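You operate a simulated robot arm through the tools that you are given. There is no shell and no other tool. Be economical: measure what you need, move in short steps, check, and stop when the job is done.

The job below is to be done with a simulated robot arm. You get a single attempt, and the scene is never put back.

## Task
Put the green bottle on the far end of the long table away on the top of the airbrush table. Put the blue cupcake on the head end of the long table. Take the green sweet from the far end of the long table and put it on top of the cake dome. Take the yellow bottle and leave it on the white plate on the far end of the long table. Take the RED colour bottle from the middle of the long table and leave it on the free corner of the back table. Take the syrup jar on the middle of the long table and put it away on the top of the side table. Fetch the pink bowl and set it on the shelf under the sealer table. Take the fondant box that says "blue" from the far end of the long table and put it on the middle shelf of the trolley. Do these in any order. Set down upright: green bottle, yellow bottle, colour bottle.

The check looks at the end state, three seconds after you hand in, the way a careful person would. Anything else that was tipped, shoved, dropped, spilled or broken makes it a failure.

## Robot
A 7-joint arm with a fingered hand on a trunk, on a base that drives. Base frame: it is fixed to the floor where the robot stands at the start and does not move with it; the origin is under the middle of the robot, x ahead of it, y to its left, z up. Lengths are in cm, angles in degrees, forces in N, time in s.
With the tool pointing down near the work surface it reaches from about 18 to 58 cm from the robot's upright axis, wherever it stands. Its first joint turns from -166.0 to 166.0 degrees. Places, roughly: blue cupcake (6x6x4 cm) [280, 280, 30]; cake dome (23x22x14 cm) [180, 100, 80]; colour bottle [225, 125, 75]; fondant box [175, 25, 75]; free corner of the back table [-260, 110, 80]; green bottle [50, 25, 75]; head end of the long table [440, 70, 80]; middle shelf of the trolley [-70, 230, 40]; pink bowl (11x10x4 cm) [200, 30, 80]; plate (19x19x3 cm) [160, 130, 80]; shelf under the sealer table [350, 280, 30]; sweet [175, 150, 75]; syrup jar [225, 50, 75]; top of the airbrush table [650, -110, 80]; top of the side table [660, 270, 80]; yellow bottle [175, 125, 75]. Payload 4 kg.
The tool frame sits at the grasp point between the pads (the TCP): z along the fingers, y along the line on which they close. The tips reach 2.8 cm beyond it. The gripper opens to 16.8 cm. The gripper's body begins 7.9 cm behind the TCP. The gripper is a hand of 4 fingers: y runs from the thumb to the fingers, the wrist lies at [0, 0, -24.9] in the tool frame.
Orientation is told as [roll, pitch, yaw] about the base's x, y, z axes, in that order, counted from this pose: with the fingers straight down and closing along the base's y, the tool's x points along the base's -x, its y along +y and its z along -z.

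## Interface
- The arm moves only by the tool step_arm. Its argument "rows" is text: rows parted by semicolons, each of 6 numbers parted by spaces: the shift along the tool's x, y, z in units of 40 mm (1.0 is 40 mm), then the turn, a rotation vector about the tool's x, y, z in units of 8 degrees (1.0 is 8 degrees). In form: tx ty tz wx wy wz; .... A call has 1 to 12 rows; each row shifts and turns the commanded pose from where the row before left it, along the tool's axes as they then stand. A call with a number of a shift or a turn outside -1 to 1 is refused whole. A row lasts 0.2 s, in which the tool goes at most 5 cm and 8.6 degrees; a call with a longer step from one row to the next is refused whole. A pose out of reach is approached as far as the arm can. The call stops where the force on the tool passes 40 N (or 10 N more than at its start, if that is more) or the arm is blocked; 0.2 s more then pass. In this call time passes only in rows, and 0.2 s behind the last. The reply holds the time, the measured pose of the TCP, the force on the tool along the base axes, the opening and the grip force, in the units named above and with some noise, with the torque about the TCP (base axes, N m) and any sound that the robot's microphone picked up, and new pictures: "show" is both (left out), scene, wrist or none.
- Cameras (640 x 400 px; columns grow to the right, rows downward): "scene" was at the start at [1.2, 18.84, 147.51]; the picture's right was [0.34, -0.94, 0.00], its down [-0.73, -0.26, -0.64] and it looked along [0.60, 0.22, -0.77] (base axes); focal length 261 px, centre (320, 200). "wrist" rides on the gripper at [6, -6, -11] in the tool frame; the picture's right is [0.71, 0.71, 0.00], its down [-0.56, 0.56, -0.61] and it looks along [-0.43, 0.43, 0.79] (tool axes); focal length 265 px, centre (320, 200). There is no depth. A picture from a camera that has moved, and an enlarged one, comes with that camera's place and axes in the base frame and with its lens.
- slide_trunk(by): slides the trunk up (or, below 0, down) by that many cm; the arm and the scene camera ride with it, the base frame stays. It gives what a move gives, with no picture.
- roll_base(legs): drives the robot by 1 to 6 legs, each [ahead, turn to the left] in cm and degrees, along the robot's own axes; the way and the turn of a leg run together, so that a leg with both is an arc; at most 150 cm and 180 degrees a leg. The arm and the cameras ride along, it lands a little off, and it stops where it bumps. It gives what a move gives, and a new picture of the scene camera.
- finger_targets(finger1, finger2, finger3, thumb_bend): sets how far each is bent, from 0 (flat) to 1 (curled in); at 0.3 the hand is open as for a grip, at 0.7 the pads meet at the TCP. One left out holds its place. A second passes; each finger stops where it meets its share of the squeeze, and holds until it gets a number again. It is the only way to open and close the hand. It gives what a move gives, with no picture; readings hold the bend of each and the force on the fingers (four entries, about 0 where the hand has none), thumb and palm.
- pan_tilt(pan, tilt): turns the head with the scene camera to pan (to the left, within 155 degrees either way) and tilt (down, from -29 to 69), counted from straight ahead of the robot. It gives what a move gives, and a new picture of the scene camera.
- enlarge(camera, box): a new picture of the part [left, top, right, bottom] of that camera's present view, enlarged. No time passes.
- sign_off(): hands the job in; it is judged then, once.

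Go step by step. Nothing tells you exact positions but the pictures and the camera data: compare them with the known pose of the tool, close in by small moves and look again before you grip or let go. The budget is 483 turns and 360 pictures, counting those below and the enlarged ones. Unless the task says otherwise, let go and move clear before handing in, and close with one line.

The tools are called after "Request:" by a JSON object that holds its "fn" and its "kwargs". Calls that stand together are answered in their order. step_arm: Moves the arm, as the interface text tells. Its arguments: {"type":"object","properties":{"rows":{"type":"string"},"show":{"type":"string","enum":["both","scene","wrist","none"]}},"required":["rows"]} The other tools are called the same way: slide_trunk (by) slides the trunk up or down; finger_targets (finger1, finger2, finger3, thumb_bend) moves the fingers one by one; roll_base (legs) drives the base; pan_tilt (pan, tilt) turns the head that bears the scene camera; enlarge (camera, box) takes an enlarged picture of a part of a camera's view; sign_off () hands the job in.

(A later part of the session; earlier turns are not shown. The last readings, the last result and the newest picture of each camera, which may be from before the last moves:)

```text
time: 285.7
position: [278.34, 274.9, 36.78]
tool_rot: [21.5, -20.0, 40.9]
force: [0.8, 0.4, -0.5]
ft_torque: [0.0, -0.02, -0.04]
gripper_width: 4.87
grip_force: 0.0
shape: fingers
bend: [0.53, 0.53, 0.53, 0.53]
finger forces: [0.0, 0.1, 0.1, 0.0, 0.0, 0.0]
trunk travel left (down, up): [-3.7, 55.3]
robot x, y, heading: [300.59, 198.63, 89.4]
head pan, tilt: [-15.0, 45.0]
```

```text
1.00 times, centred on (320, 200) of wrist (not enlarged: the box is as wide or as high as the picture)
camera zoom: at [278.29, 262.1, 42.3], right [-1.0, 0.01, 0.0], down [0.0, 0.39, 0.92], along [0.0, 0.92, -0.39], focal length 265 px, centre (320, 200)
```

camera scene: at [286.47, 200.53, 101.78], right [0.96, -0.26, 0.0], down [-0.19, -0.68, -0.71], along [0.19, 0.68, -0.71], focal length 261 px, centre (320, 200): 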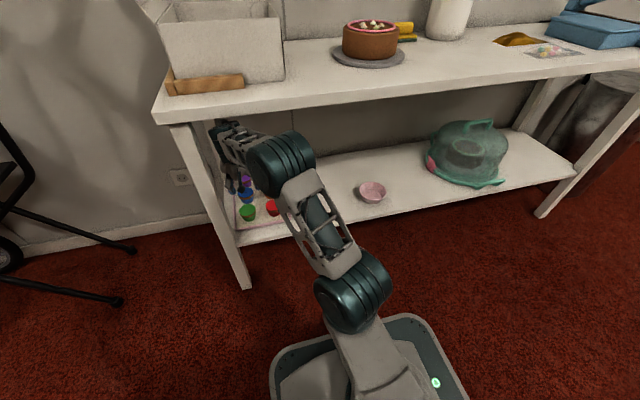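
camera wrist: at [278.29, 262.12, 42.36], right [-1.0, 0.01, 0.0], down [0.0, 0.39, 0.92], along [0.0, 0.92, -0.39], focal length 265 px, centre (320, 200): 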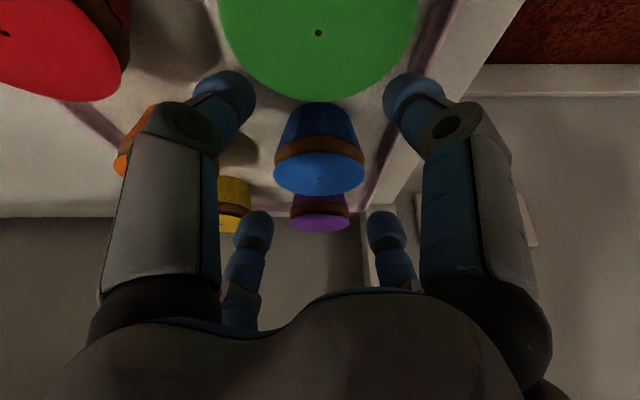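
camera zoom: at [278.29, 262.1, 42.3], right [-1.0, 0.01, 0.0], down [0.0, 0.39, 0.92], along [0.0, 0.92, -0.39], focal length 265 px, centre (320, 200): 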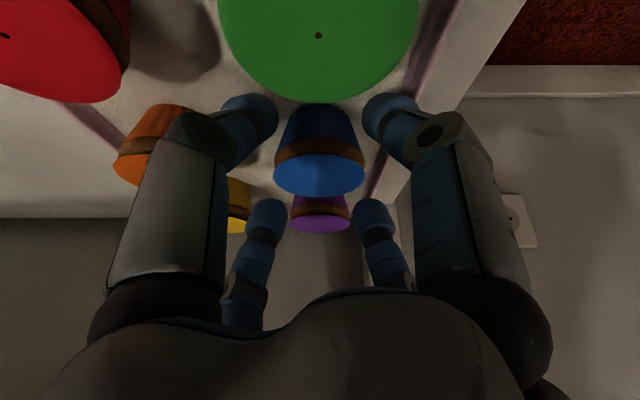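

Request:
{"fn": "step_arm", "kwargs": {"rows": "0.07 -0.07 0.17 0 0 0", "show": "none"}}

Request:
{"fn": "finger_targets", "kwargs": {"finger1": 0.65, "finger2": 0.65, "finger3": 0.65, "thumb_bend": 0.65}}

Request:
{"fn": "enlarge", "kwargs": {"camera": "wrist", "box": [0, 0, 640, 400]}}

```text
time: 286.1
position: [278.3, 274.86, 35.88]
tool_rot: [21.4, -19.9, 40.7]
force: [0.5, 0.2, -0.7]
ft_torque: [0.01, 0.0, 0.01]
gripper_width: 4.84
grip_force: 0.1
shape: fingers
bend: [0.53, 0.53, 0.53, 0.53]
finger forces: [0.1, 0.1, 0.1, 0.0, 0.0, 0.0]
trunk travel left (down, up): [-3.7, 55.3]
robot x, y, heading: [300.67, 198.57, 89.8]
head pan, tilt: [-15.0, 45.0]
```

```text
time: 287.1
position: [278.24, 274.86, 35.92]
tool_rot: [21.5, -20.0, 40.8]
force: [0.6, 0.3, 0.1]
ft_torque: [0.01, -0.05, -0.03]
gripper_width: 2.98
grip_force: 13.4
shape: fingers
bend: [0.59, 0.58, 0.58, 0.59]
finger forces: [6.0, 5.4, 5.6, 0.1, 9.8, 0.0]
trunk travel left (down, up): [-3.7, 55.3]
robot x, y, heading: [300.58, 198.56, 89.6]
head pan, tilt: [-15.0, 45.0]
```

```text
1.00 times, centred on (320, 200) of wrist (not enlarged: the box is as wide or as high as the picture)
camera zoom: at [278.23, 262.13, 41.53], right [-1.0, 0.01, 0.0], down [0.0, 0.39, 0.92], along [0.0, 0.92, -0.39], focal length 265 px, centre (320, 200)
```

zoom: 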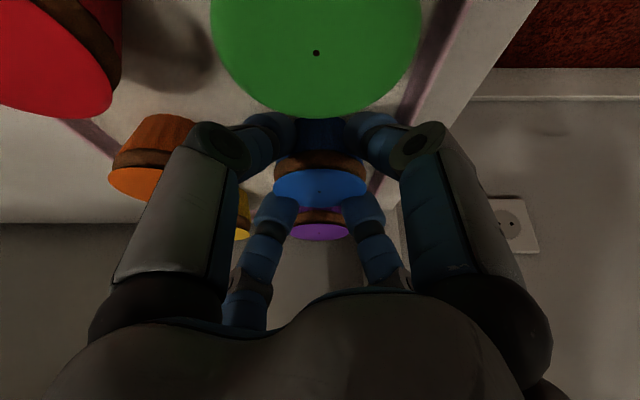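

All four fingers hold the cupcake. I lift it straight up.

Request:
{"fn": "step_arm", "kwargs": {"rows": "-0.142 0.142 -0.347 0 0 0;-0.142 0.142 -0.347 0 0 0;-0.142 0.142 -0.347 0 0 0;-0.142 0.142 -0.347 0 0 0;-0.09 0.09 -0.22 0 0 0"}}

```text
time: 288.3
position: [278.34, 275.01, 43.34]
tool_rot: [21.5, -20.0, 40.8]
force: [0.4, -0.3, 0.0]
ft_torque: [0.01, -0.03, 0.0]
gripper_width: 2.97
grip_force: 13.4
shape: fingers
bend: [0.59, 0.58, 0.58, 0.59]
finger forces: [6.0, 5.0, 5.3, 0.1, 9.5, 0.1]
trunk travel left (down, up): [-3.7, 55.3]
robot x, y, heading: [300.5, 198.74, 89.5]
head pan, tilt: [-15.0, 45.0]
camera scene: at [286.44, 200.55, 101.77], right [0.96, -0.26, 0.0], down [-0.19, -0.68, -0.71], along [0.19, 0.68, -0.71], focal length 261 px, centre (320, 200)
camera wrist: at [278.3, 262.27, 49.04], right [-1.0, 0.01, 0.0], down [0.0, 0.39, 0.92], along [0.0, 0.92, -0.39], focal length 265 px, centre (320, 200)
```

scene: 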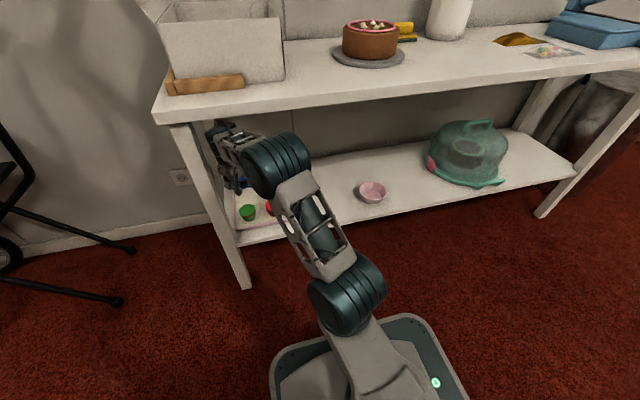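
wrist: 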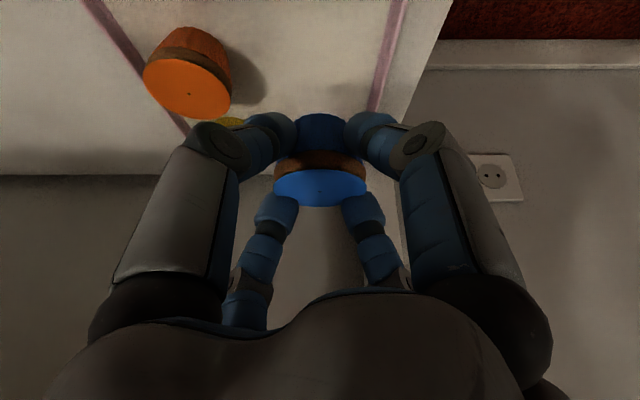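

Request:
{"fn": "step_arm", "kwargs": {"rows": "-0.68 -0.68 0 0 0 0;-0.68 -0.68 0 0 0 0;-0.68 -0.68 0 0 0 0", "show": "none"}}

Request:
{"fn": "roll_base", "kwargs": {"legs": [[-16, 0]]}}

Request:
{"fn": "step_arm", "kwargs": {"rows": "0.58 -0.58 -0.475 0 0 0;0.58 -0.58 -0.475 0 0 0;0.58 -0.58 -0.475 0 0 0;0.58 -0.58 -0.475 0 0 0;0.58 -0.58 -0.475 0 0 0;0.58 -0.58 -0.475 0 0 0;0.58 -0.58 -0.475 0 0 0", "show": "none"}}

Request:
{"fn": "slide_trunk", "kwargs": {"by": 40}}

Request:
{"fn": "slide_trunk", "kwargs": {"by": 15}}

```text
time: 289.1
position: [289.9, 274.89, 43.35]
tool_rot: [21.5, -20.0, 40.8]
force: [-0.7, -0.4, -1.0]
ft_torque: [-0.01, -0.02, -0.01]
gripper_width: 2.96
grip_force: 13.4
shape: fingers
bend: [0.59, 0.58, 0.58, 0.59]
finger forces: [6.0, 5.2, 5.3, 0.0, 9.5, 0.1]
trunk travel left (down, up): [-3.7, 55.3]
robot x, y, heading: [300.7, 198.64, 89.5]
head pan, tilt: [-15.0, 45.0]
```

```text
time: 290.5
position: [289.69, 259.01, 43.22]
tool_rot: [21.5, -20.0, 40.8]
force: [-0.6, 0.0, 0.4]
ft_torque: [-0.02, -0.04, -0.01]
gripper_width: 2.98
grip_force: 13.0
shape: fingers
bend: [0.59, 0.58, 0.58, 0.59]
finger forces: [5.9, 5.1, 5.4, 0.0, 9.4, 0.0]
trunk travel left (down, up): [-3.7, 55.3]
robot x, y, heading: [300.23, 182.74, 89.7]
head pan, tilt: [-15.0, 45.0]
camera scene: at [286.37, 184.69, 101.77], right [0.96, -0.26, 0.0], down [-0.19, -0.68, -0.71], along [0.19, 0.68, -0.71], focal length 261 px, centre (320, 200)
```

scene: 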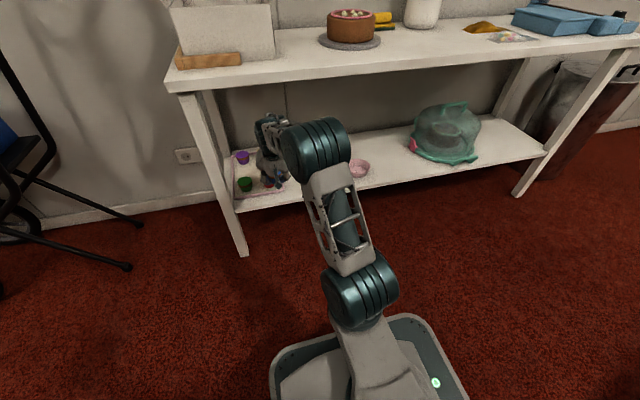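

```text
time: 292.1
position: [289.66, 232.66, 43.77]
tool_rot: [21.5, -20.1, 40.7]
force: [-0.8, -0.1, -0.6]
ft_torque: [0.05, -0.05, 0.0]
gripper_width: 2.97
grip_force: 12.3
shape: fingers
bend: [0.59, 0.58, 0.58, 0.59]
finger forces: [6.0, 5.1, 5.5, 0.1, 9.1, 0.1]
trunk travel left (down, up): [-3.7, 55.3]
robot x, y, heading: [300.64, 183.26, 89.7]
head pan, tilt: [-15.0, 45.0]
```

```text
time: 295.9
position: [289.66, 232.6, 83.97]
tool_rot: [21.5, -20.1, 41.0]
force: [-0.6, 0.7, -0.1]
ft_torque: [0.01, 0.02, -0.02]
gripper_width: 2.92
grip_force: 13.1
shape: fingers
bend: [0.59, 0.58, 0.58, 0.6]
finger forces: [6.0, 5.1, 5.4, 0.1, 8.9, 0.0]
trunk travel left (down, up): [-43.7, 15.3]
robot x, y, heading: [300.35, 182.79, 89.8]
head pan, tilt: [-15.0, 45.0]
```

```text
time: 297.6
position: [289.71, 232.57, 98.83]
tool_rot: [21.5, -20.0, 40.9]
force: [0.0, -0.5, -1.1]
ft_torque: [-0.01, 0.0, -0.03]
gripper_width: 2.94
grip_force: 12.3
shape: fingers
bend: [0.59, 0.58, 0.58, 0.6]
finger forces: [5.9, 5.1, 5.4, 0.0, 8.8, 0.0]
trunk travel left (down, up): [-58.7, 0.3]
robot x, y, heading: [300.57, 182.9, 89.7]
head pan, tilt: [-15.0, 45.0]
```

I carry the cupcake along the left lane toward the head end.

Request:
{"fn": "step_arm", "kwargs": {"rows": "0.58 -0.58 -0.475 0 0 0;0.58 -0.58 -0.475 0 0 0;0.58 -0.58 -0.475 0 0 0", "show": "none"}}

Request:
{"fn": "roll_base", "kwargs": {"legs": [[21, 0], [0, -90], [128, 0], [0, -90]]}}

Request:
{"fn": "pan_tilt", "kwargs": {"pan": 0, "tilt": 45}}

```text
time: 298.4
position: [289.56, 221.2, 98.97]
tool_rot: [21.5, -20.0, 40.7]
force: [-0.9, 0.3, -1.1]
ft_torque: [0.0, -0.02, -0.04]
gripper_width: 2.91
grip_force: 12.1
shape: fingers
bend: [0.59, 0.58, 0.58, 0.6]
finger forces: [5.8, 5.1, 5.3, 0.0, 8.7, 0.0]
trunk travel left (down, up): [-58.7, 0.3]
robot x, y, heading: [300.48, 182.59, 89.7]
head pan, tilt: [-15.0, 45.0]
```

```text
time: 313.8
position: [435.84, 162.09, 98.97]
tool_rot: [21.4, -19.9, -142.0]
force: [0.0, 0.3, -0.4]
ft_torque: [0.01, 0.0, 0.0]
gripper_width: 2.87
grip_force: 11.5
shape: fingers
bend: [0.59, 0.58, 0.58, 0.6]
finger forces: [5.4, 5.0, 5.2, 0.1, 8.0, 0.0]
trunk travel left (down, up): [-58.7, 0.3]
robot x, y, heading: [426.81, 201.06, -93.0]
head pan, tilt: [-15.0, 45.0]
camera scene: at [440.87, 198.27, 156.78], right [-0.95, 0.31, 0.0], down [0.22, 0.67, -0.71], along [-0.22, -0.67, -0.71], focal length 261 px, centre (320, 200)
```

scene: 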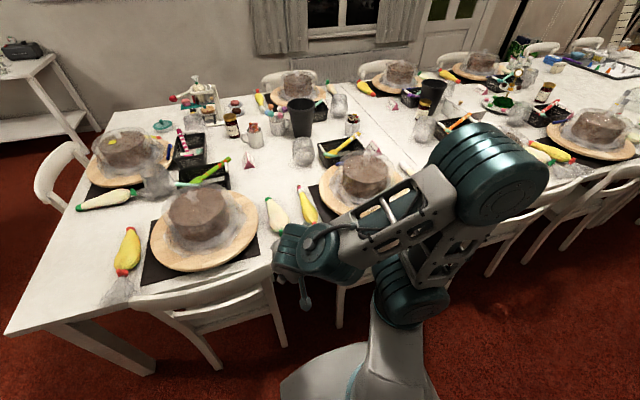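

```text
time: 314.5
position: [435.86, 162.02, 99.07]
tool_rot: [21.5, -20.0, -142.0]
force: [-0.4, 0.3, -1.1]
ft_torque: [0.04, -0.02, 0.0]
gripper_width: 2.89
grip_force: 12.3
shape: fingers
bend: [0.59, 0.58, 0.58, 0.6]
finger forces: [5.4, 4.9, 5.3, 0.0, 8.0, 0.1]
trunk travel left (down, up): [-58.7, 0.3]
robot x, y, heading: [426.49, 200.97, -93.4]
head pan, tilt: [0.0, 45.0]
camera scene: at [442.97, 197.88, 156.77], right [-1.0, 0.06, 0.0], down [0.04, 0.71, -0.71], along [-0.04, -0.71, -0.71], focal length 261 px, centre (320, 200)
```

scene: 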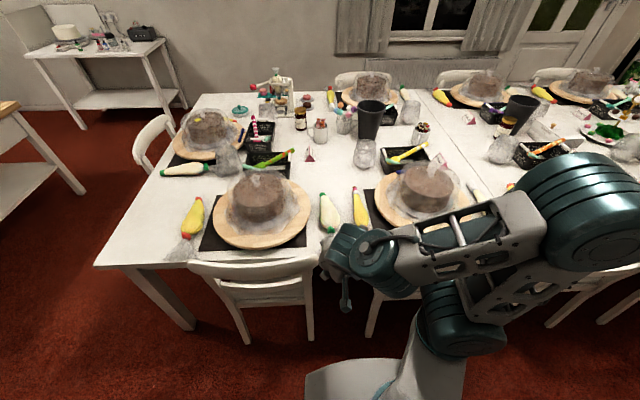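

The table's head-end corner near (508, 128) is free. I drive there.

Request:
{"fn": "roll_base", "kwargs": {"legs": [[0, 93.4], [72, 0], [0, -90]]}}

Request:
{"fn": "pan_tilt", "kwargs": {"pan": 0, "tilt": 50}}

```text
time: 326.3
position: [509.65, 164.4, 99.0]
tool_rot: [21.5, -20.0, -139.0]
force: [-0.2, 0.2, -1.9]
ft_torque: [0.01, 0.04, 0.0]
gripper_width: 2.79
grip_force: 11.0
shape: fingers
bend: [0.59, 0.58, 0.58, 0.6]
finger forces: [5.2, 4.8, 5.2, 0.0, 7.4, 0.0]
trunk travel left (down, up): [-58.7, 0.3]
robot x, y, heading: [498.57, 202.5, -90.4]
head pan, tilt: [0.0, 45.0]
camera scene: at [514.91, 200.53, 156.78], right [-1.0, 0.0, 0.0], down [0.0, 0.71, -0.71], along [0.0, -0.71, -0.71], focal length 261 px, centre (320, 200)
```

scene: 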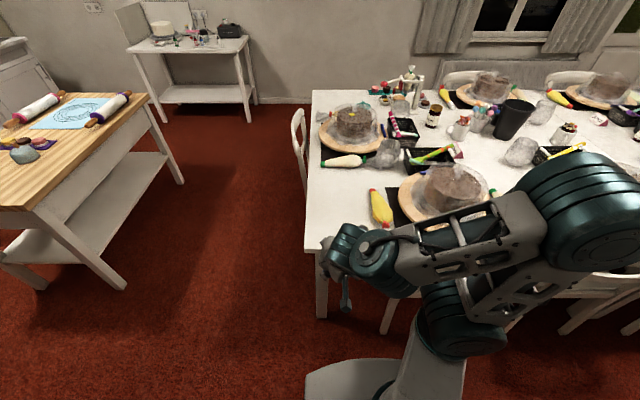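

```text
time: 327.0
position: [509.6, 164.29, 98.99]
tool_rot: [21.4, -20.0, -139.1]
force: [0.5, 0.1, -0.1]
ft_torque: [-0.03, 0.0, -0.03]
gripper_width: 2.81
grip_force: 11.7
shape: fingers
bend: [0.59, 0.58, 0.58, 0.6]
finger forces: [5.2, 4.8, 5.2, 0.0, 7.4, 0.1]
trunk travel left (down, up): [-58.7, 0.3]
robot x, y, heading: [498.22, 202.85, -90.2]
head pan, tilt: [0.0, 50.0]
camera scene: at [514.93, 200.96, 156.09], right [-1.0, 0.0, 0.0], down [0.0, 0.77, -0.64], along [0.0, -0.64, -0.77], focal length 261 px, centre (320, 200)
```

scene: 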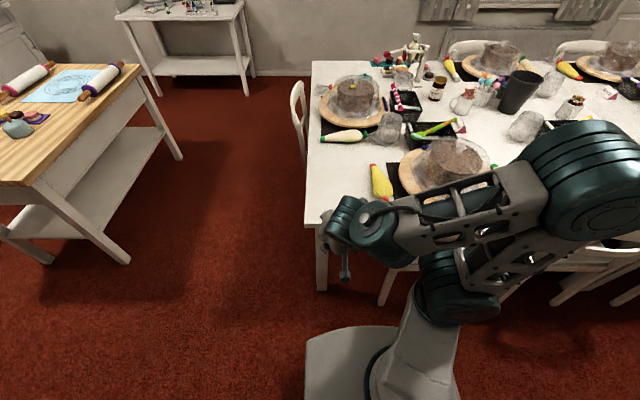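

Request:
{"fn": "roll_base", "kwargs": {"legs": [[10, 0]]}}

Request:
{"fn": "step_arm", "kwargs": {"rows": "-0.58 0.58 0.475 0 0 0;-0.58 0.58 0.475 0 0 0;-0.58 0.58 0.475 0 0 0;-0.58 0.58 0.475 0 0 0;-0.58 0.58 0.475 0 0 0;-0.58 0.58 0.475 0 0 0;-0.58 0.58 0.475 0 0 0;0.318 -0.318 0.78 0 0 0;0.318 -0.318 0.78 0 0 0;0.318 -0.318 0.78 0 0 0"}}

```text
time: 328.1
position: [509.48, 154.47, 98.99]
tool_rot: [21.4, -20.0, -139.1]
force: [0.5, -0.6, -1.4]
ft_torque: [0.04, -0.02, 0.03]
gripper_width: 2.78
grip_force: 11.0
shape: fingers
bend: [0.59, 0.58, 0.58, 0.6]
finger forces: [5.1, 4.9, 5.2, 0.0, 7.4, 0.0]
trunk travel left (down, up): [-58.7, 0.3]
robot x, y, heading: [498.62, 192.95, -90.5]
head pan, tilt: [0.0, 50.0]
camera scene: at [514.88, 190.91, 156.08], right [-1.0, 0.01, 0.0], down [0.0, 0.77, -0.64], along [0.0, -0.64, -0.77], focal length 261 px, centre (320, 200)
```

scene: 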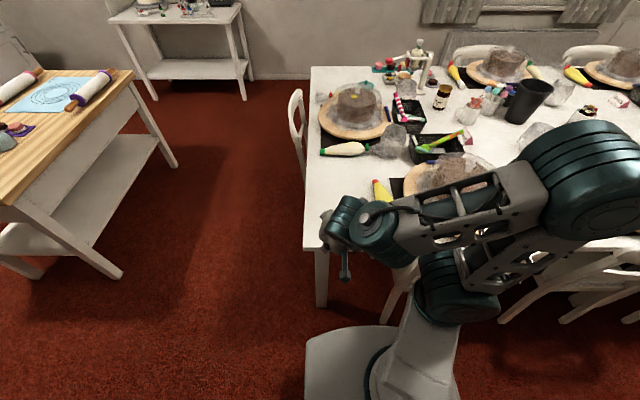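

```text
time: 330.3
position: [509.31, 127.9, 87.66]
tool_rot: [21.5, -19.9, -139.1]
force: [-0.1, -0.2, 0.4]
ft_torque: [0.01, -0.01, 0.0]
gripper_width: 1.29
grip_force: 0.1
shape: fingers
bend: [0.65, 0.64, 0.64, 0.65]
finger forces: [0.1, 0.1, 0.0, 0.0, 0.0, 0.0]
trunk travel left (down, up): [-58.7, 0.3]
robot x, y, heading: [498.8, 192.82, -90.4]
head pan, tilt: [0.0, 50.0]
camera scene: at [514.91, 190.97, 156.08], right [-1.0, 0.01, 0.0], down [0.0, 0.77, -0.64], along [0.0, -0.64, -0.77], focal length 261 px, centre (320, 200)
camera wrist: at [509.46, 140.75, 93.22], right [1.0, -0.01, 0.0], down [0.0, -0.39, 0.92], along [-0.01, -0.92, -0.39], focal length 265 px, centre (320, 200)
```

scene: 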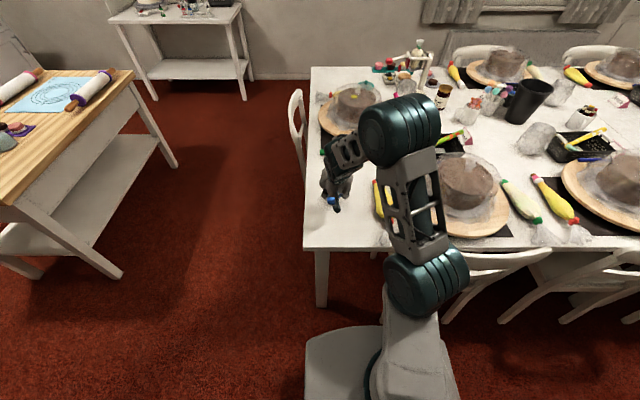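
wrist: 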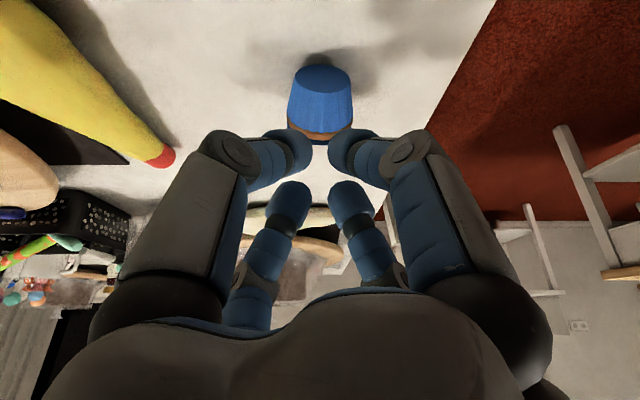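

The cupcake slipped out of the grip just now. I check where it lies.

Request:
{"fn": "step_arm", "kwargs": {"rows": "0 0 -0.02 0 0 0", "show": "wrist"}}

Request:
{"fn": "enlarge", "kwargs": {"camera": "scene", "box": [290, 150, 430, 240]}}

```text
time: 330.7
position: [509.36, 128.02, 87.75]
tool_rot: [21.5, -20.0, -139.2]
force: [0.2, 0.2, 0.5]
ft_torque: [-0.01, -0.02, -0.02]
gripper_width: 1.29
grip_force: 0.1
shape: fingers
bend: [0.65, 0.64, 0.64, 0.65]
finger forces: [0.0, 0.0, 0.0, 0.1, 0.1, 0.0]
trunk travel left (down, up): [-58.7, 0.3]
robot x, y, heading: [498.48, 192.76, -90.2]
head pan, tilt: [0.0, 50.0]
camera wrist: at [509.43, 140.86, 93.4], right [1.0, -0.01, 0.0], down [0.0, -0.39, 0.92], along [-0.01, -0.92, -0.39], focal length 265 px, centre (320, 200)
```

wrist: 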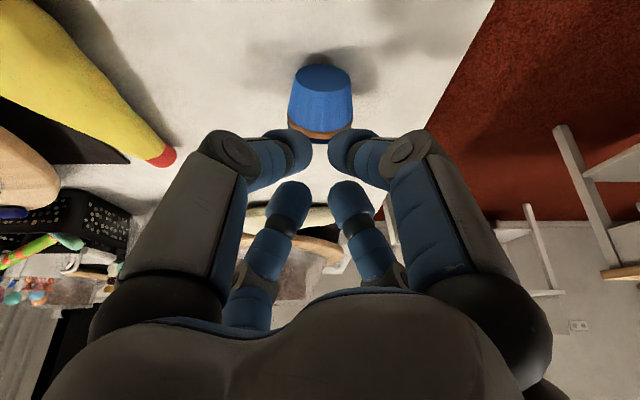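

```text
4.44 times, centred on (360, 195) of scene
camera zoom: at [514.88, 191.03, 156.08], right [-1.0, 0.01, 0.0], down [0.0, 0.77, -0.64], along [0.0, -0.64, -0.77], focal length 1162 px, centre (142, 222)
```

zoom: 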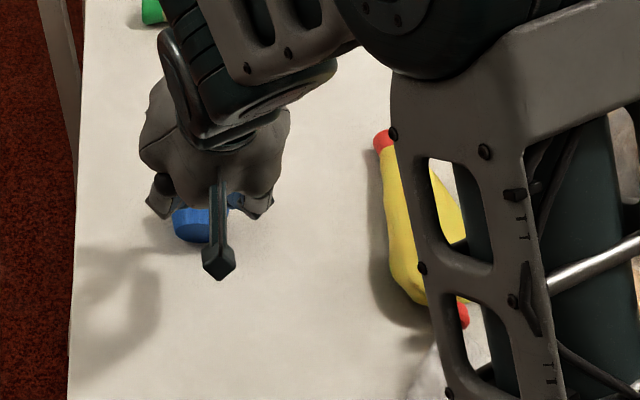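

The cupcake lies on its side on the table at about (509, 125), its base toward me. I will right it by hooking its top edge and pulling; first I raise and square the hand.

Request:
{"fn": "step_arm", "kwargs": {"rows": "-0.318 0.318 -0.78 0 0 0;-0.318 0.318 -0.78 0 0 0;0 0 0 0 0 -0.94;0 0 0 0 0 -0.94;0 0 0 0 0 -0.94;0 0 0 0 0 -0.94;0 0 0 0 0 -0.94;0 0 0 0 0 -0.94;0 0 0 0 0.9 0;0 0 0 0 0.9 0;0 0 0 0 0.9 0;0 0 0 0 0.9 0", "show": "wrist"}}

```text
time: 333.3
position: [509.41, 128.01, 94.93]
tool_rot: [0.0, -0.1, -90.2]
force: [-1.3, -0.7, 0.3]
ft_torque: [-0.01, 0.0, -0.01]
gripper_width: 1.24
grip_force: 0.1
shape: fingers
bend: [0.65, 0.64, 0.64, 0.65]
finger forces: [0.0, 0.0, 0.0, 0.0, 0.0, 0.0]
trunk travel left (down, up): [-58.7, 0.3]
robot x, y, heading: [498.4, 192.81, -90.3]
head pan, tilt: [0.0, 50.0]
camera wrist: at [503.4, 134.01, 106.05], right [0.71, 0.7, 0.0], down [0.56, -0.56, 0.62], along [0.43, -0.44, -0.79], focal length 265 px, centre (320, 200)
```

wrist: 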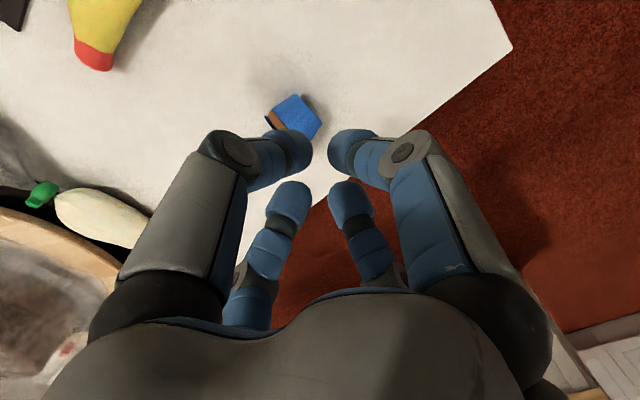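

Request:
{"fn": "enlarge", "kwargs": {"camera": "wrist", "box": [230, 70, 390, 170]}}

```text
4.00 times, centred on (310, 120) of wrist
camera zoom: at [503.4, 134.01, 106.05], right [0.71, 0.7, 0.0], down [0.56, -0.56, 0.62], along [0.43, -0.44, -0.79], focal length 1062 px, centre (360, 520)
```

zoom: 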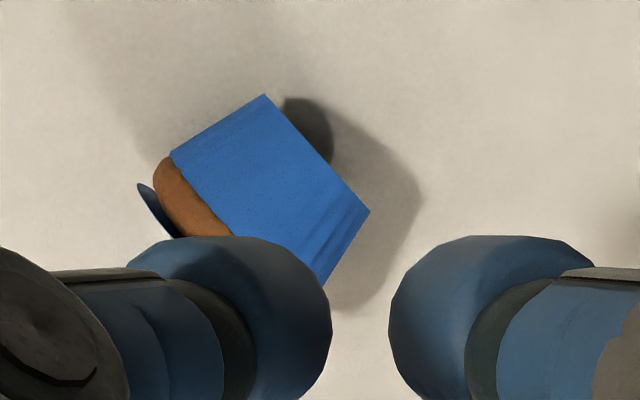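

The base points toward me (+y), the frosting away. I open the hand and lower it so the far finger sits behind the frosting side.

Request:
{"fn": "finger_targets", "kwargs": {"finger1": 0.3, "finger2": 0.33, "finger3": 0.44, "thumb_bend": 0.33}}

Request:
{"fn": "step_arm", "kwargs": {"rows": "-0.625 -0.3 0 0 0 0;0 0 0.85 0 0 0;0 0 0.85 0 0 0;0 0 0.85 0 0 0"}}

```text
time: 334.3
position: [509.35, 127.76, 95.03]
tool_rot: [0.0, -0.1, -90.3]
force: [-0.3, -0.1, -0.2]
ft_torque: [0.04, 0.01, -0.03]
gripper_width: 11.27
grip_force: 0.2
shape: fingers
bend: [0.3, 0.33, 0.44, 0.33]
finger forces: [0.0, 0.0, 0.1, 0.1, 0.0, 0.0]
trunk travel left (down, up): [-58.7, 0.3]
robot x, y, heading: [498.38, 193.09, -90.6]
head pan, tilt: [0.0, 50.0]
```

```text
time: 335.3
position: [507.97, 125.22, 85.09]
tool_rot: [0.0, -0.3, -90.3]
force: [0.2, -0.2, 0.2]
ft_torque: [0.04, -0.03, 0.03]
gripper_width: 11.27
grip_force: 0.0
shape: fingers
bend: [0.3, 0.33, 0.44, 0.33]
finger forces: [0.1, 0.0, 0.1, 0.0, 0.1, 0.1]
trunk travel left (down, up): [-58.7, 0.3]
robot x, y, heading: [498.65, 192.87, -90.6]
head pan, tilt: [0.0, 50.0]
camera scene: at [514.88, 190.98, 156.09], right [-1.0, 0.01, 0.0], down [0.0, 0.77, -0.64], along [0.0, -0.64, -0.77], focal length 261 px, centre (320, 200)
camera wrist: at [502.11, 131.32, 96.02], right [0.71, 0.7, 0.0], down [0.55, -0.56, 0.62], along [0.43, -0.44, -0.79], focal length 265 px, centre (320, 200)
```

scene: 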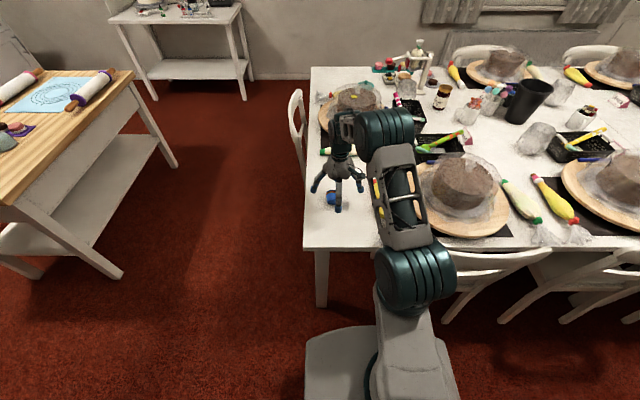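
wrist: 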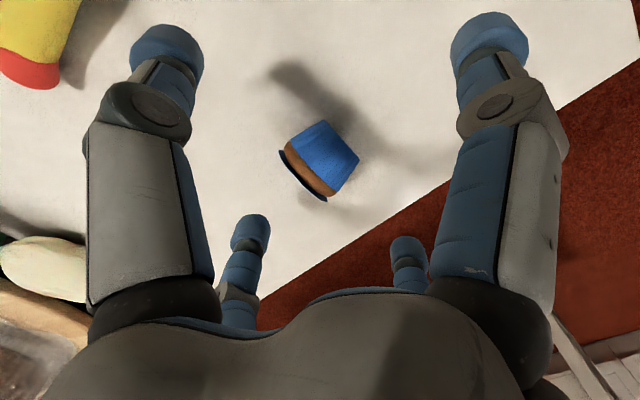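

Request:
{"fn": "step_arm", "kwargs": {"rows": "0 0 0.5 0 0 0;0 0 0.45 0 0 0;0.5 0 0 0 0 0", "show": "wrist"}}

```text
time: 336.1
position: [508.17, 127.22, 81.1]
tool_rot: [0.1, -0.2, -90.2]
force: [1.6, -0.5, -0.5]
ft_torque: [-0.02, -0.01, -0.01]
gripper_width: 11.3
grip_force: 0.1
shape: fingers
bend: [0.3, 0.33, 0.44, 0.33]
finger forces: [0.0, 0.1, 0.1, 0.2, 0.0, 0.0]
trunk travel left (down, up): [-58.7, 0.3]
robot x, y, heading: [498.48, 193.0, -90.2]
head pan, tilt: [0.0, 50.0]
camera wrist: at [502.2, 133.39, 92.13], right [0.71, 0.7, 0.0], down [0.56, -0.56, 0.62], along [0.43, -0.44, -0.79], focal length 265 px, centre (320, 200)
```

wrist: 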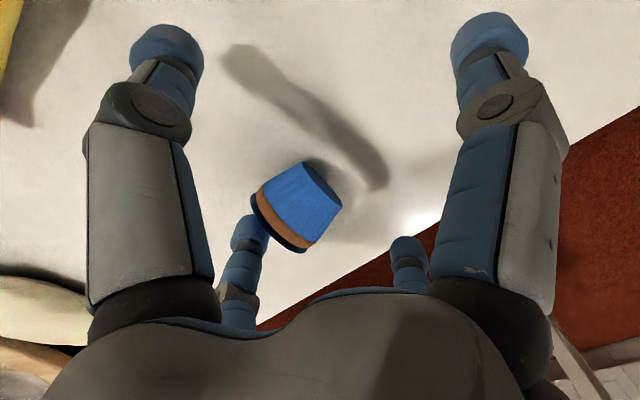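

Request:
{"fn": "step_arm", "kwargs": {"rows": "-0.3 0 0 0 0 0;0 0.38 0 0 0 0;0.4 0 0 0 0 0", "show": "wrist"}}

```text
time: 336.9
position: [509.75, 127.62, 81.0]
tool_rot: [0.0, -0.3, -90.3]
force: [0.9, -0.4, -0.1]
ft_torque: [-0.01, 0.0, -0.03]
gripper_width: 11.27
grip_force: 0.2
shape: fingers
bend: [0.3, 0.33, 0.44, 0.33]
finger forces: [0.1, 0.0, 0.0, 0.0, 0.1, 0.0]
trunk travel left (down, up): [-58.7, 0.3]
robot x, y, heading: [498.92, 192.84, -90.3]
head pan, tilt: [0.0, 50.0]
camera wrist: at [503.72, 133.84, 92.1], right [0.71, 0.7, 0.0], down [0.55, -0.56, 0.62], along [0.43, -0.44, -0.79], focal length 265 px, centre (320, 200)
```

wrist: 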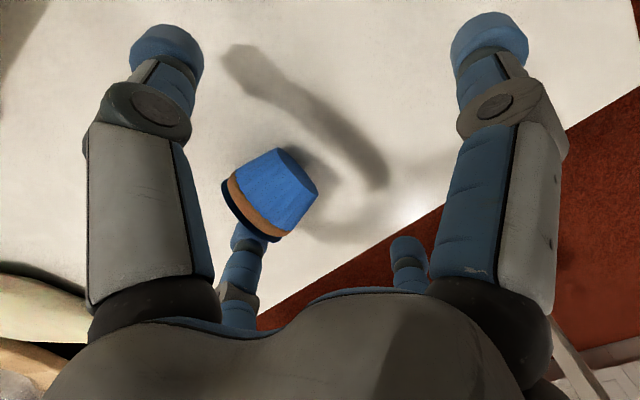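

Request:
{"fn": "step_arm", "kwargs": {"rows": "0 -0.25 0 0 0 0;0.4 0 0 0 0 0", "show": "wrist"}}

```text
time: 337.5
position: [508.71, 129.32, 81.1]
tool_rot: [0.1, -0.2, -90.3]
force: [0.5, 1.0, 0.8]
ft_torque: [0.0, -0.03, -0.04]
gripper_width: 11.25
grip_force: 0.3
shape: fingers
bend: [0.3, 0.33, 0.44, 0.33]
finger forces: [0.1, 0.0, 0.1, 0.0, 0.0, 0.0]
trunk travel left (down, up): [-58.7, 0.3]
robot x, y, heading: [498.28, 192.83, -89.9]
head pan, tilt: [0.0, 50.0]
camera wrist: at [502.78, 135.56, 92.11], right [0.71, 0.7, 0.0], down [0.56, -0.56, 0.62], along [0.43, -0.44, -0.79], focal length 265 px, centre (320, 200)
```

wrist: 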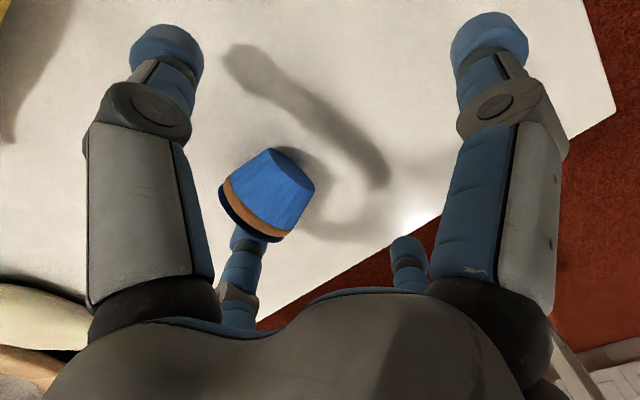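

It slides rather than tips; I contact it higher up.

Request:
{"fn": "step_arm", "kwargs": {"rows": "-0.3 0 0 0 0 0;0 0 -0.4 0 0 0;0.5 0 0 0 0 0;0.4 0 0 0 0 0", "show": "wrist"}}

```text
time: 338.5
position: [508.7, 131.82, 82.72]
tool_rot: [0.1, -0.3, -90.3]
force: [0.4, -0.9, 0.5]
ft_torque: [-0.03, 0.01, -0.01]
gripper_width: 11.29
grip_force: 0.3
shape: fingers
bend: [0.3, 0.33, 0.44, 0.33]
finger forces: [0.1, 0.1, 0.1, 0.1, 0.1, 0.1]
trunk travel left (down, up): [-58.7, 0.3]
robot x, y, heading: [498.52, 192.76, -90.1]
head pan, tilt: [0.0, 50.0]
camera wrist: at [502.73, 138.05, 93.74], right [0.71, 0.7, 0.0], down [0.55, -0.56, 0.62], along [0.43, -0.44, -0.79], focal length 265 px, centre (320, 200)
```

wrist: 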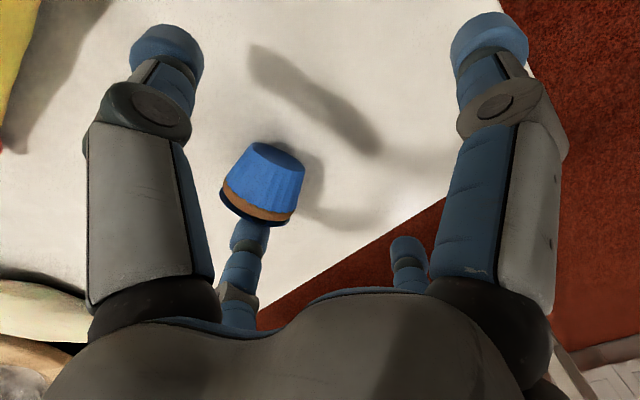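

I realign the hand with the cupcake's axis and tilt it, so that a squeeze (near finger low, far finger high) turns it upright.

Request:
{"fn": "step_arm", "kwargs": {"rows": "0 0 -1 0 0 0;-0.6 -0.15 0 0 0 0;-0.55 -0.15 0 0 0 0;0 0 0 0 0 -0.875;0 0 0 0 0 -0.875;0 0 0 0 0 -0.875;0 0 0 0 0 -0.875;0 0 0 0 -0.78 0;0 0 0 0 -0.78 0;0 0 0 0 -0.78 0;0 0 0 0 -0.78 0"}}

```text
time: 340.9
position: [507.46, 127.12, 86.57]
tool_rot: [0.0, -25.3, -62.3]
force: [0.1, 0.3, 0.8]
ft_torque: [0.01, 0.02, -0.03]
gripper_width: 11.26
grip_force: 0.0
shape: fingers
bend: [0.3, 0.33, 0.44, 0.33]
finger forces: [0.0, 0.0, 0.1, 0.0, 0.0, 0.0]
trunk travel left (down, up): [-58.7, 0.3]
robot x, y, heading: [498.61, 192.99, -90.2]
head pan, tilt: [0.0, 50.0]
camera scene: at [514.84, 191.03, 156.09], right [-1.0, 0.01, 0.0], down [0.0, 0.77, -0.64], along [0.0, -0.64, -0.77], focal length 261 px, centre (320, 200)
camera wrist: at [497.4, 133.43, 94.08], right [0.33, 0.89, -0.3], down [0.61, 0.05, 0.79], along [0.72, -0.44, -0.53], focal length 265 px, centre (320, 200)
```

scene: 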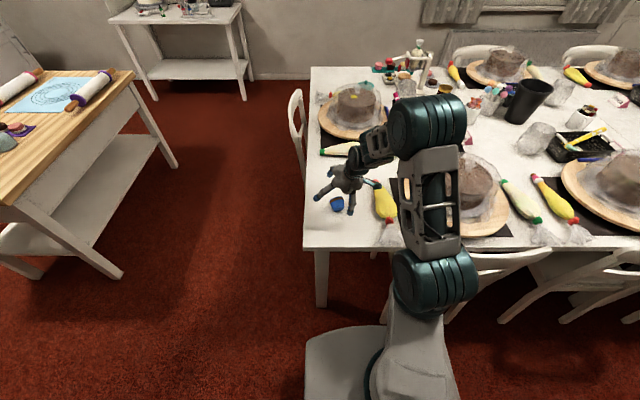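
wrist: 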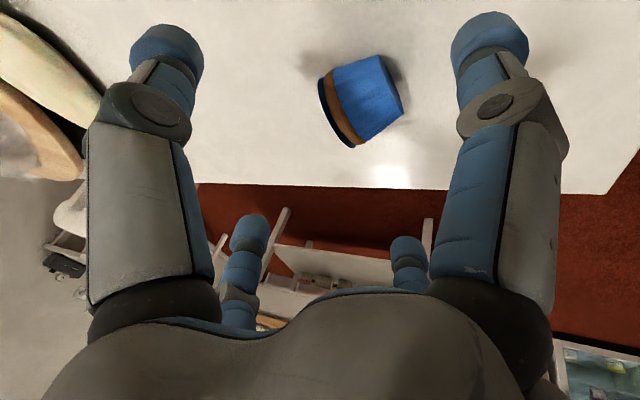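

Request:
{"fn": "finger_targets", "kwargs": {"finger1": 0.5, "finger3": 0.47}}

Request:
{"fn": "step_arm", "kwargs": {"rows": "0.317 0 0.68 0 0 0;0.317 0 0.68 0 0 0", "show": "wrist"}}

```text
time: 341.9
position: [507.46, 127.15, 86.49]
tool_rot: [-0.1, -25.2, -62.2]
force: [0.2, -0.3, 1.1]
ft_torque: [-0.01, -0.02, 0.01]
gripper_width: 8.67
grip_force: 0.1
shape: fingers
bend: [0.5, 0.33, 0.47, 0.33]
finger forces: [0.2, 0.0, 0.1, 0.0, 0.0, 0.0]
trunk travel left (down, up): [-58.7, 0.3]
robot x, y, heading: [498.77, 193.0, -90.2]
head pan, tilt: [0.0, 50.0]
```

```text
time: 342.5
position: [507.46, 127.3, 80.61]
tool_rot: [-0.1, -25.3, -62.1]
force: [-0.3, -0.3, 2.9]
ft_torque: [0.09, 0.03, -0.02]
gripper_width: 8.48
grip_force: 1.4
shape: fingers
bend: [0.51, 0.33, 0.47, 0.33]
finger forces: [3.1, 0.1, 0.0, 0.0, 0.0, 0.0]
trunk travel left (down, up): [-58.7, 0.3]
robot x, y, heading: [498.69, 192.64, -90.2]
head pan, tilt: [0.0, 50.0]
camera wrist: at [497.45, 133.44, 88.12], right [0.33, 0.89, -0.3], down [0.61, 0.05, 0.79], along [0.72, -0.44, -0.53], focal length 265 px, centre (320, 200)
```

wrist: 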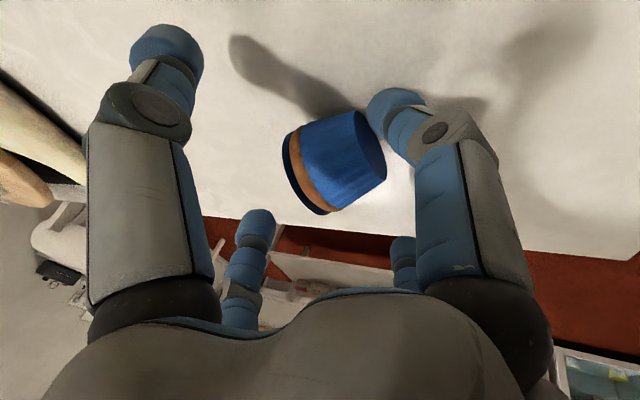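

Request:
{"fn": "finger_targets", "kwargs": {"finger1": 0.52, "finger3": 0.6}}

Request:
{"fn": "enlarge", "kwargs": {"camera": "wrist", "box": [0, 0, 640, 400]}}

```text
time: 343.5
position: [507.47, 127.21, 80.5]
tool_rot: [-0.2, -25.2, -62.1]
force: [-0.4, -0.3, 0.1]
ft_torque: [0.03, 0.01, 0.01]
gripper_width: 8.42
grip_force: 0.1
shape: fingers
bend: [0.52, 0.33, 0.6, 0.33]
finger forces: [0.1, 0.0, 0.0, 0.1, 0.0, 0.0]
trunk travel left (down, up): [-58.7, 0.3]
robot x, y, heading: [498.55, 192.86, -90.2]
head pan, tilt: [0.0, 50.0]
```

```text
1.00 times, centred on (320, 200) of wrist (not enlarged: the box is as wide or as high as the picture)
camera zoom: at [497.44, 133.43, 88.07], right [0.33, 0.9, -0.3], down [0.61, 0.04, 0.79], along [0.72, -0.44, -0.53], focal length 265 px, centre (320, 200)
```

zoom: 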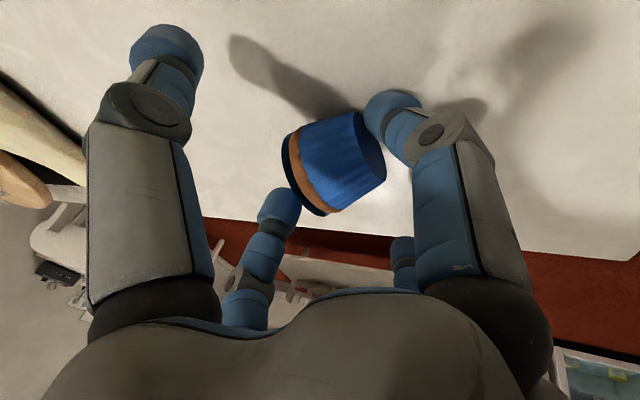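

Request:
{"fn": "finger_targets", "kwargs": {"finger1": 0.54, "finger3": 0.72}}

Request:
{"fn": "enlarge", "kwargs": {"camera": "wrist", "box": [0, 0, 640, 400]}}

```text
time: 344.5
position: [507.46, 127.31, 80.55]
tool_rot: [-0.1, -25.1, -62.1]
force: [-0.1, 0.2, 4.6]
ft_torque: [0.01, 0.02, -0.01]
gripper_width: 8.39
grip_force: 3.1
shape: fingers
bend: [0.52, 0.33, 0.71, 0.33]
finger forces: [2.0, 0.0, 4.2, 0.0, 0.0, 0.0]
trunk travel left (down, up): [-58.7, 0.3]
robot x, y, heading: [498.47, 193.16, -90.3]
head pan, tilt: [0.0, 50.0]
```

```text
1.00 times, centred on (320, 200) of wrist (not enlarged: the box is as wide or as high as the picture)
camera zoom: at [497.44, 133.45, 88.09], right [0.33, 0.9, -0.3], down [0.61, 0.04, 0.79], along [0.72, -0.44, -0.53], focal length 265 px, centre (320, 200)
```

zoom: 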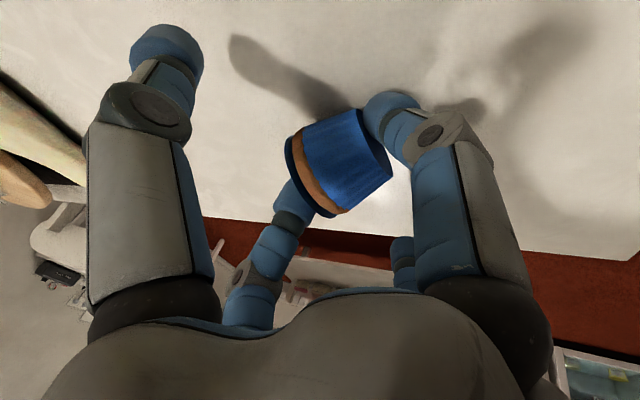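

Request:
{"fn": "finger_targets", "kwargs": {"finger1": 0.66, "finger3": 0.78}}

Request:
{"fn": "step_arm", "kwargs": {"rows": "-0.2 0 -0.43 0 0 0;-0.2 0 -0.43 0 0 0", "show": "wrist"}}

```text
time: 345.5
position: [507.55, 127.31, 80.65]
tool_rot: [0.0, -25.2, -62.2]
force: [0.6, 0.3, 4.5]
ft_torque: [0.14, 0.05, -0.01]
gripper_width: 8.43
grip_force: 10.6
shape: fingers
bend: [0.52, 0.33, 0.76, 0.33]
finger forces: [10.9, 0.0, 10.3, 0.0, 0.0, 0.0]
trunk travel left (down, up): [-58.7, 0.3]
robot x, y, heading: [498.58, 192.45, -90.3]
head pan, tilt: [0.0, 50.0]
```

```text
time: 346.1
position: [507.49, 127.24, 84.3]
tool_rot: [-0.2, -25.1, -62.3]
force: [0.0, -0.1, -0.7]
ft_torque: [0.02, -0.01, 0.0]
gripper_width: 8.48
grip_force: 8.0
shape: fingers
bend: [0.52, 0.33, 0.76, 0.33]
finger forces: [8.4, 0.0, 8.1, 0.1, 0.0, 0.0]
trunk travel left (down, up): [-58.7, 0.3]
robot x, y, heading: [498.38, 192.83, -90.1]
head pan, tilt: [0.0, 50.0]
camera wrist: at [497.48, 133.39, 91.87], right [0.33, 0.9, -0.3], down [0.61, 0.04, 0.79], along [0.72, -0.44, -0.53], focal length 265 px, centre (320, 200)
```

wrist: 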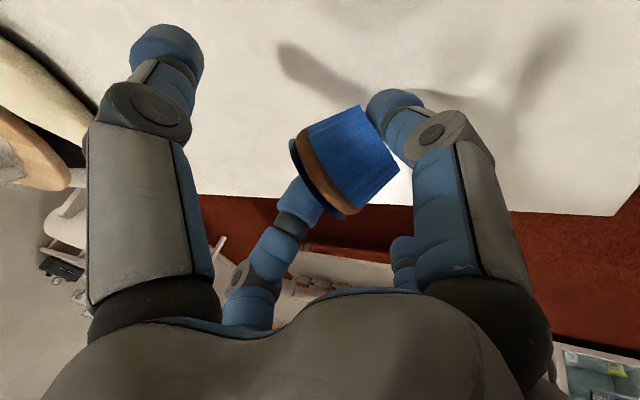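

Request:
{"fn": "step_arm", "kwargs": {"rows": "0 0 0 0 -0.9 0;0 0 0 0 -0.9 0;0 0 0 0 -0.9 0;0 0 0 0 -0.9 0;0 0 0 0 -0.9 0"}}

Request:
{"fn": "enlarge", "kwargs": {"camera": "scene", "box": [290, 150, 430, 240]}}

```text
time: 347.3
position: [507.48, 127.07, 84.49]
tool_rot: [-0.2, -61.3, -62.4]
force: [0.5, 0.7, 0.2]
ft_torque: [-0.04, 0.0, 0.02]
gripper_width: 8.47
grip_force: 8.2
shape: fingers
bend: [0.51, 0.33, 0.76, 0.33]
finger forces: [8.8, 0.0, 8.3, 0.1, 0.0, 0.0]
trunk travel left (down, up): [-58.7, 0.3]
robot x, y, heading: [498.63, 192.75, -90.3]
head pan, tilt: [0.0, 50.0]
camera scene: at [514.83, 191.01, 156.09], right [-1.0, 0.01, 0.0], down [0.01, 0.77, -0.64], along [0.0, -0.64, -0.77], focal length 261 px, centre (320, 200)
camera wrist: at [496.31, 135.55, 84.52], right [0.47, 0.63, -0.62], down [0.37, 0.5, 0.78], along [0.8, -0.6, 0.0], focal length 265 px, centre (320, 200)
```

scene: 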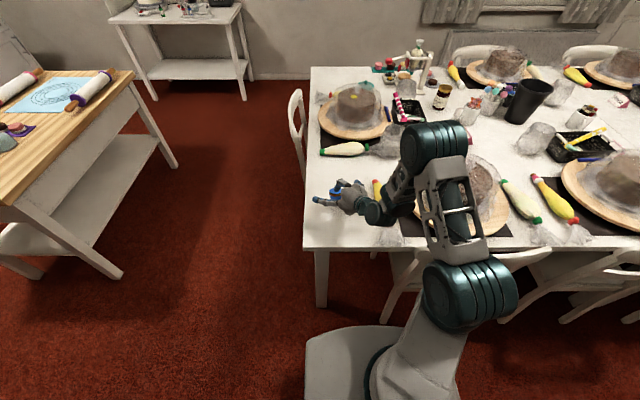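
wrist: 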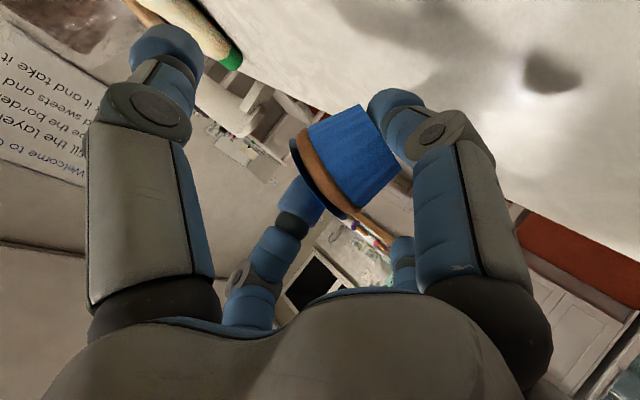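

```text
4.44 times, centred on (360, 195) of scene
camera zoom: at [514.83, 191.01, 156.09], right [-1.0, 0.01, 0.0], down [0.01, 0.77, -0.64], along [0.0, -0.64, -0.77], focal length 1162 px, centre (142, 222)
```

zoom: 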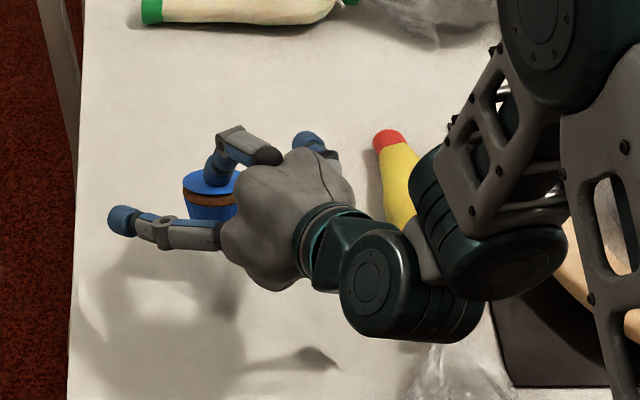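

The cupcake is now upright between the upper and lower finger. I bring it near the table edge so the lower finger can open beyond the edge, holding it with the side fingers.

Request:
{"fn": "step_arm", "kwargs": {"rows": "0.345 0.38 -0.625 0 0 0;0.345 0.38 -0.625 0 0 0;0.345 0.38 -0.625 0 0 0;0.345 0.38 -0.625 0 0 0"}}

Request:
{"fn": "finger_targets", "kwargs": {"finger2": 0.68, "thumb_bend": 0.68}}

Request:
{"fn": "enlarge", "kwargs": {"camera": "wrist", "box": [0, 0, 640, 400]}}

```text
time: 348.3
position: [507.39, 140.26, 84.54]
tool_rot: [-0.2, -61.2, -62.3]
force: [-0.7, 0.8, -0.3]
ft_torque: [0.04, 0.01, 0.02]
gripper_width: 8.47
grip_force: 8.6
shape: fingers
bend: [0.51, 0.33, 0.76, 0.33]
finger forces: [8.7, 0.1, 8.1, 0.0, 0.1, 0.1]
trunk travel left (down, up): [-58.7, 0.3]
robot x, y, heading: [498.93, 192.58, -90.3]
head pan, tilt: [0.0, 50.0]
camera scene: at [514.63, 191.04, 156.11], right [-1.0, 0.01, 0.0], down [0.01, 0.77, -0.64], along [0.0, -0.64, -0.77], focal length 261 px, centre (320, 200)
camera wrist: at [496.34, 148.58, 84.66], right [0.47, 0.63, -0.62], down [0.37, 0.5, 0.78], along [0.8, -0.6, 0.0], focal length 265 px, centre (320, 200)
```

scene: 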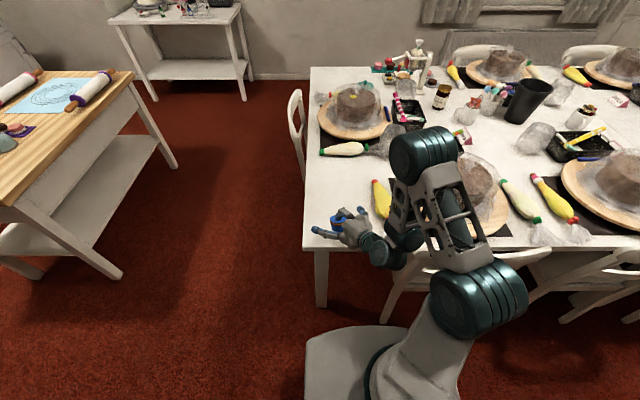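
wrist: 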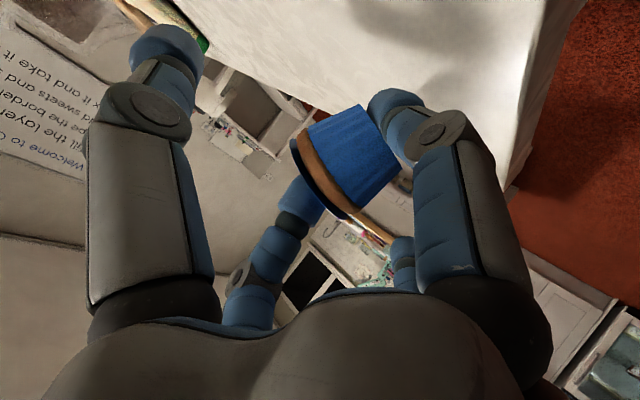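

```text
time: 349.3
position: [507.65, 140.29, 84.45]
tool_rot: [-0.2, -61.1, -62.1]
force: [-0.3, -0.4, -1.8]
ft_torque: [-0.01, -0.01, 0.0]
gripper_width: 4.03
grip_force: 16.5
shape: fingers
bend: [0.51, 0.58, 0.76, 0.62]
finger forces: [10.2, 7.3, 7.6, 0.1, 8.8, 0.0]
trunk travel left (down, up): [-58.7, 0.3]
robot x, y, heading: [498.87, 192.68, -90.3]
head pan, tilt: [0.0, 50.0]
```

```text
1.00 times, centred on (320, 200) of wrist (not enlarged: the box is as wide or as high as the picture)
camera zoom: at [496.56, 148.52, 84.63], right [0.47, 0.63, -0.62], down [0.37, 0.5, 0.78], along [0.8, -0.59, 0.0], focal length 265 px, centre (320, 200)
```

zoom: 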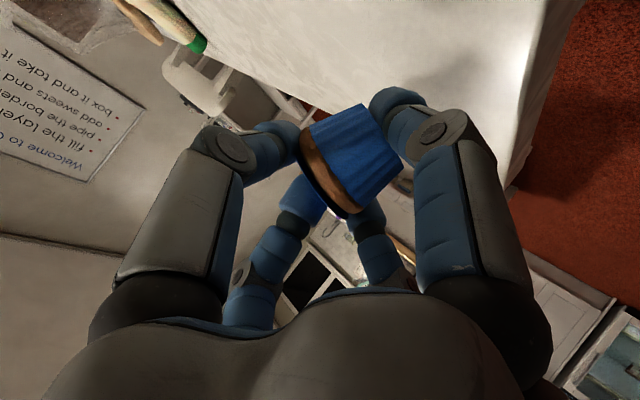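

Request:
{"fn": "step_arm", "kwargs": {"rows": "0.22 0 0.12 0 0 0;0.22 0 0.12 0 0 0", "show": "none"}}

Request:
{"fn": "step_arm", "kwargs": {"rows": "0.1 0 0.055 0 0 0;0.1 0 0.055 0 0 0", "show": "none"}}

```text
time: 349.9
position: [507.49, 140.21, 82.41]
tool_rot: [-0.2, -61.2, -62.2]
force: [0.5, 0.6, -1.1]
ft_torque: [0.02, -0.02, 0.04]
gripper_width: 4.04
grip_force: 16.9
shape: fingers
bend: [0.51, 0.58, 0.76, 0.62]
finger forces: [10.3, 7.2, 7.7, 0.1, 9.0, 0.0]
trunk travel left (down, up): [-58.7, 0.3]
robot x, y, heading: [498.56, 192.88, -90.5]
head pan, tilt: [0.0, 50.0]
```

```text
time: 350.5
position: [507.52, 140.19, 81.47]
tool_rot: [-0.2, -61.3, -62.2]
force: [-0.6, 0.1, 3.2]
ft_torque: [0.01, 0.01, 0.0]
gripper_width: 4.02
grip_force: 21.2
shape: fingers
bend: [0.51, 0.58, 0.76, 0.62]
finger forces: [16.8, 7.4, 8.4, 0.0, 9.9, 0.1]
trunk travel left (down, up): [-58.7, 0.3]
robot x, y, heading: [498.54, 192.93, -90.4]
head pan, tilt: [0.0, 50.0]
```

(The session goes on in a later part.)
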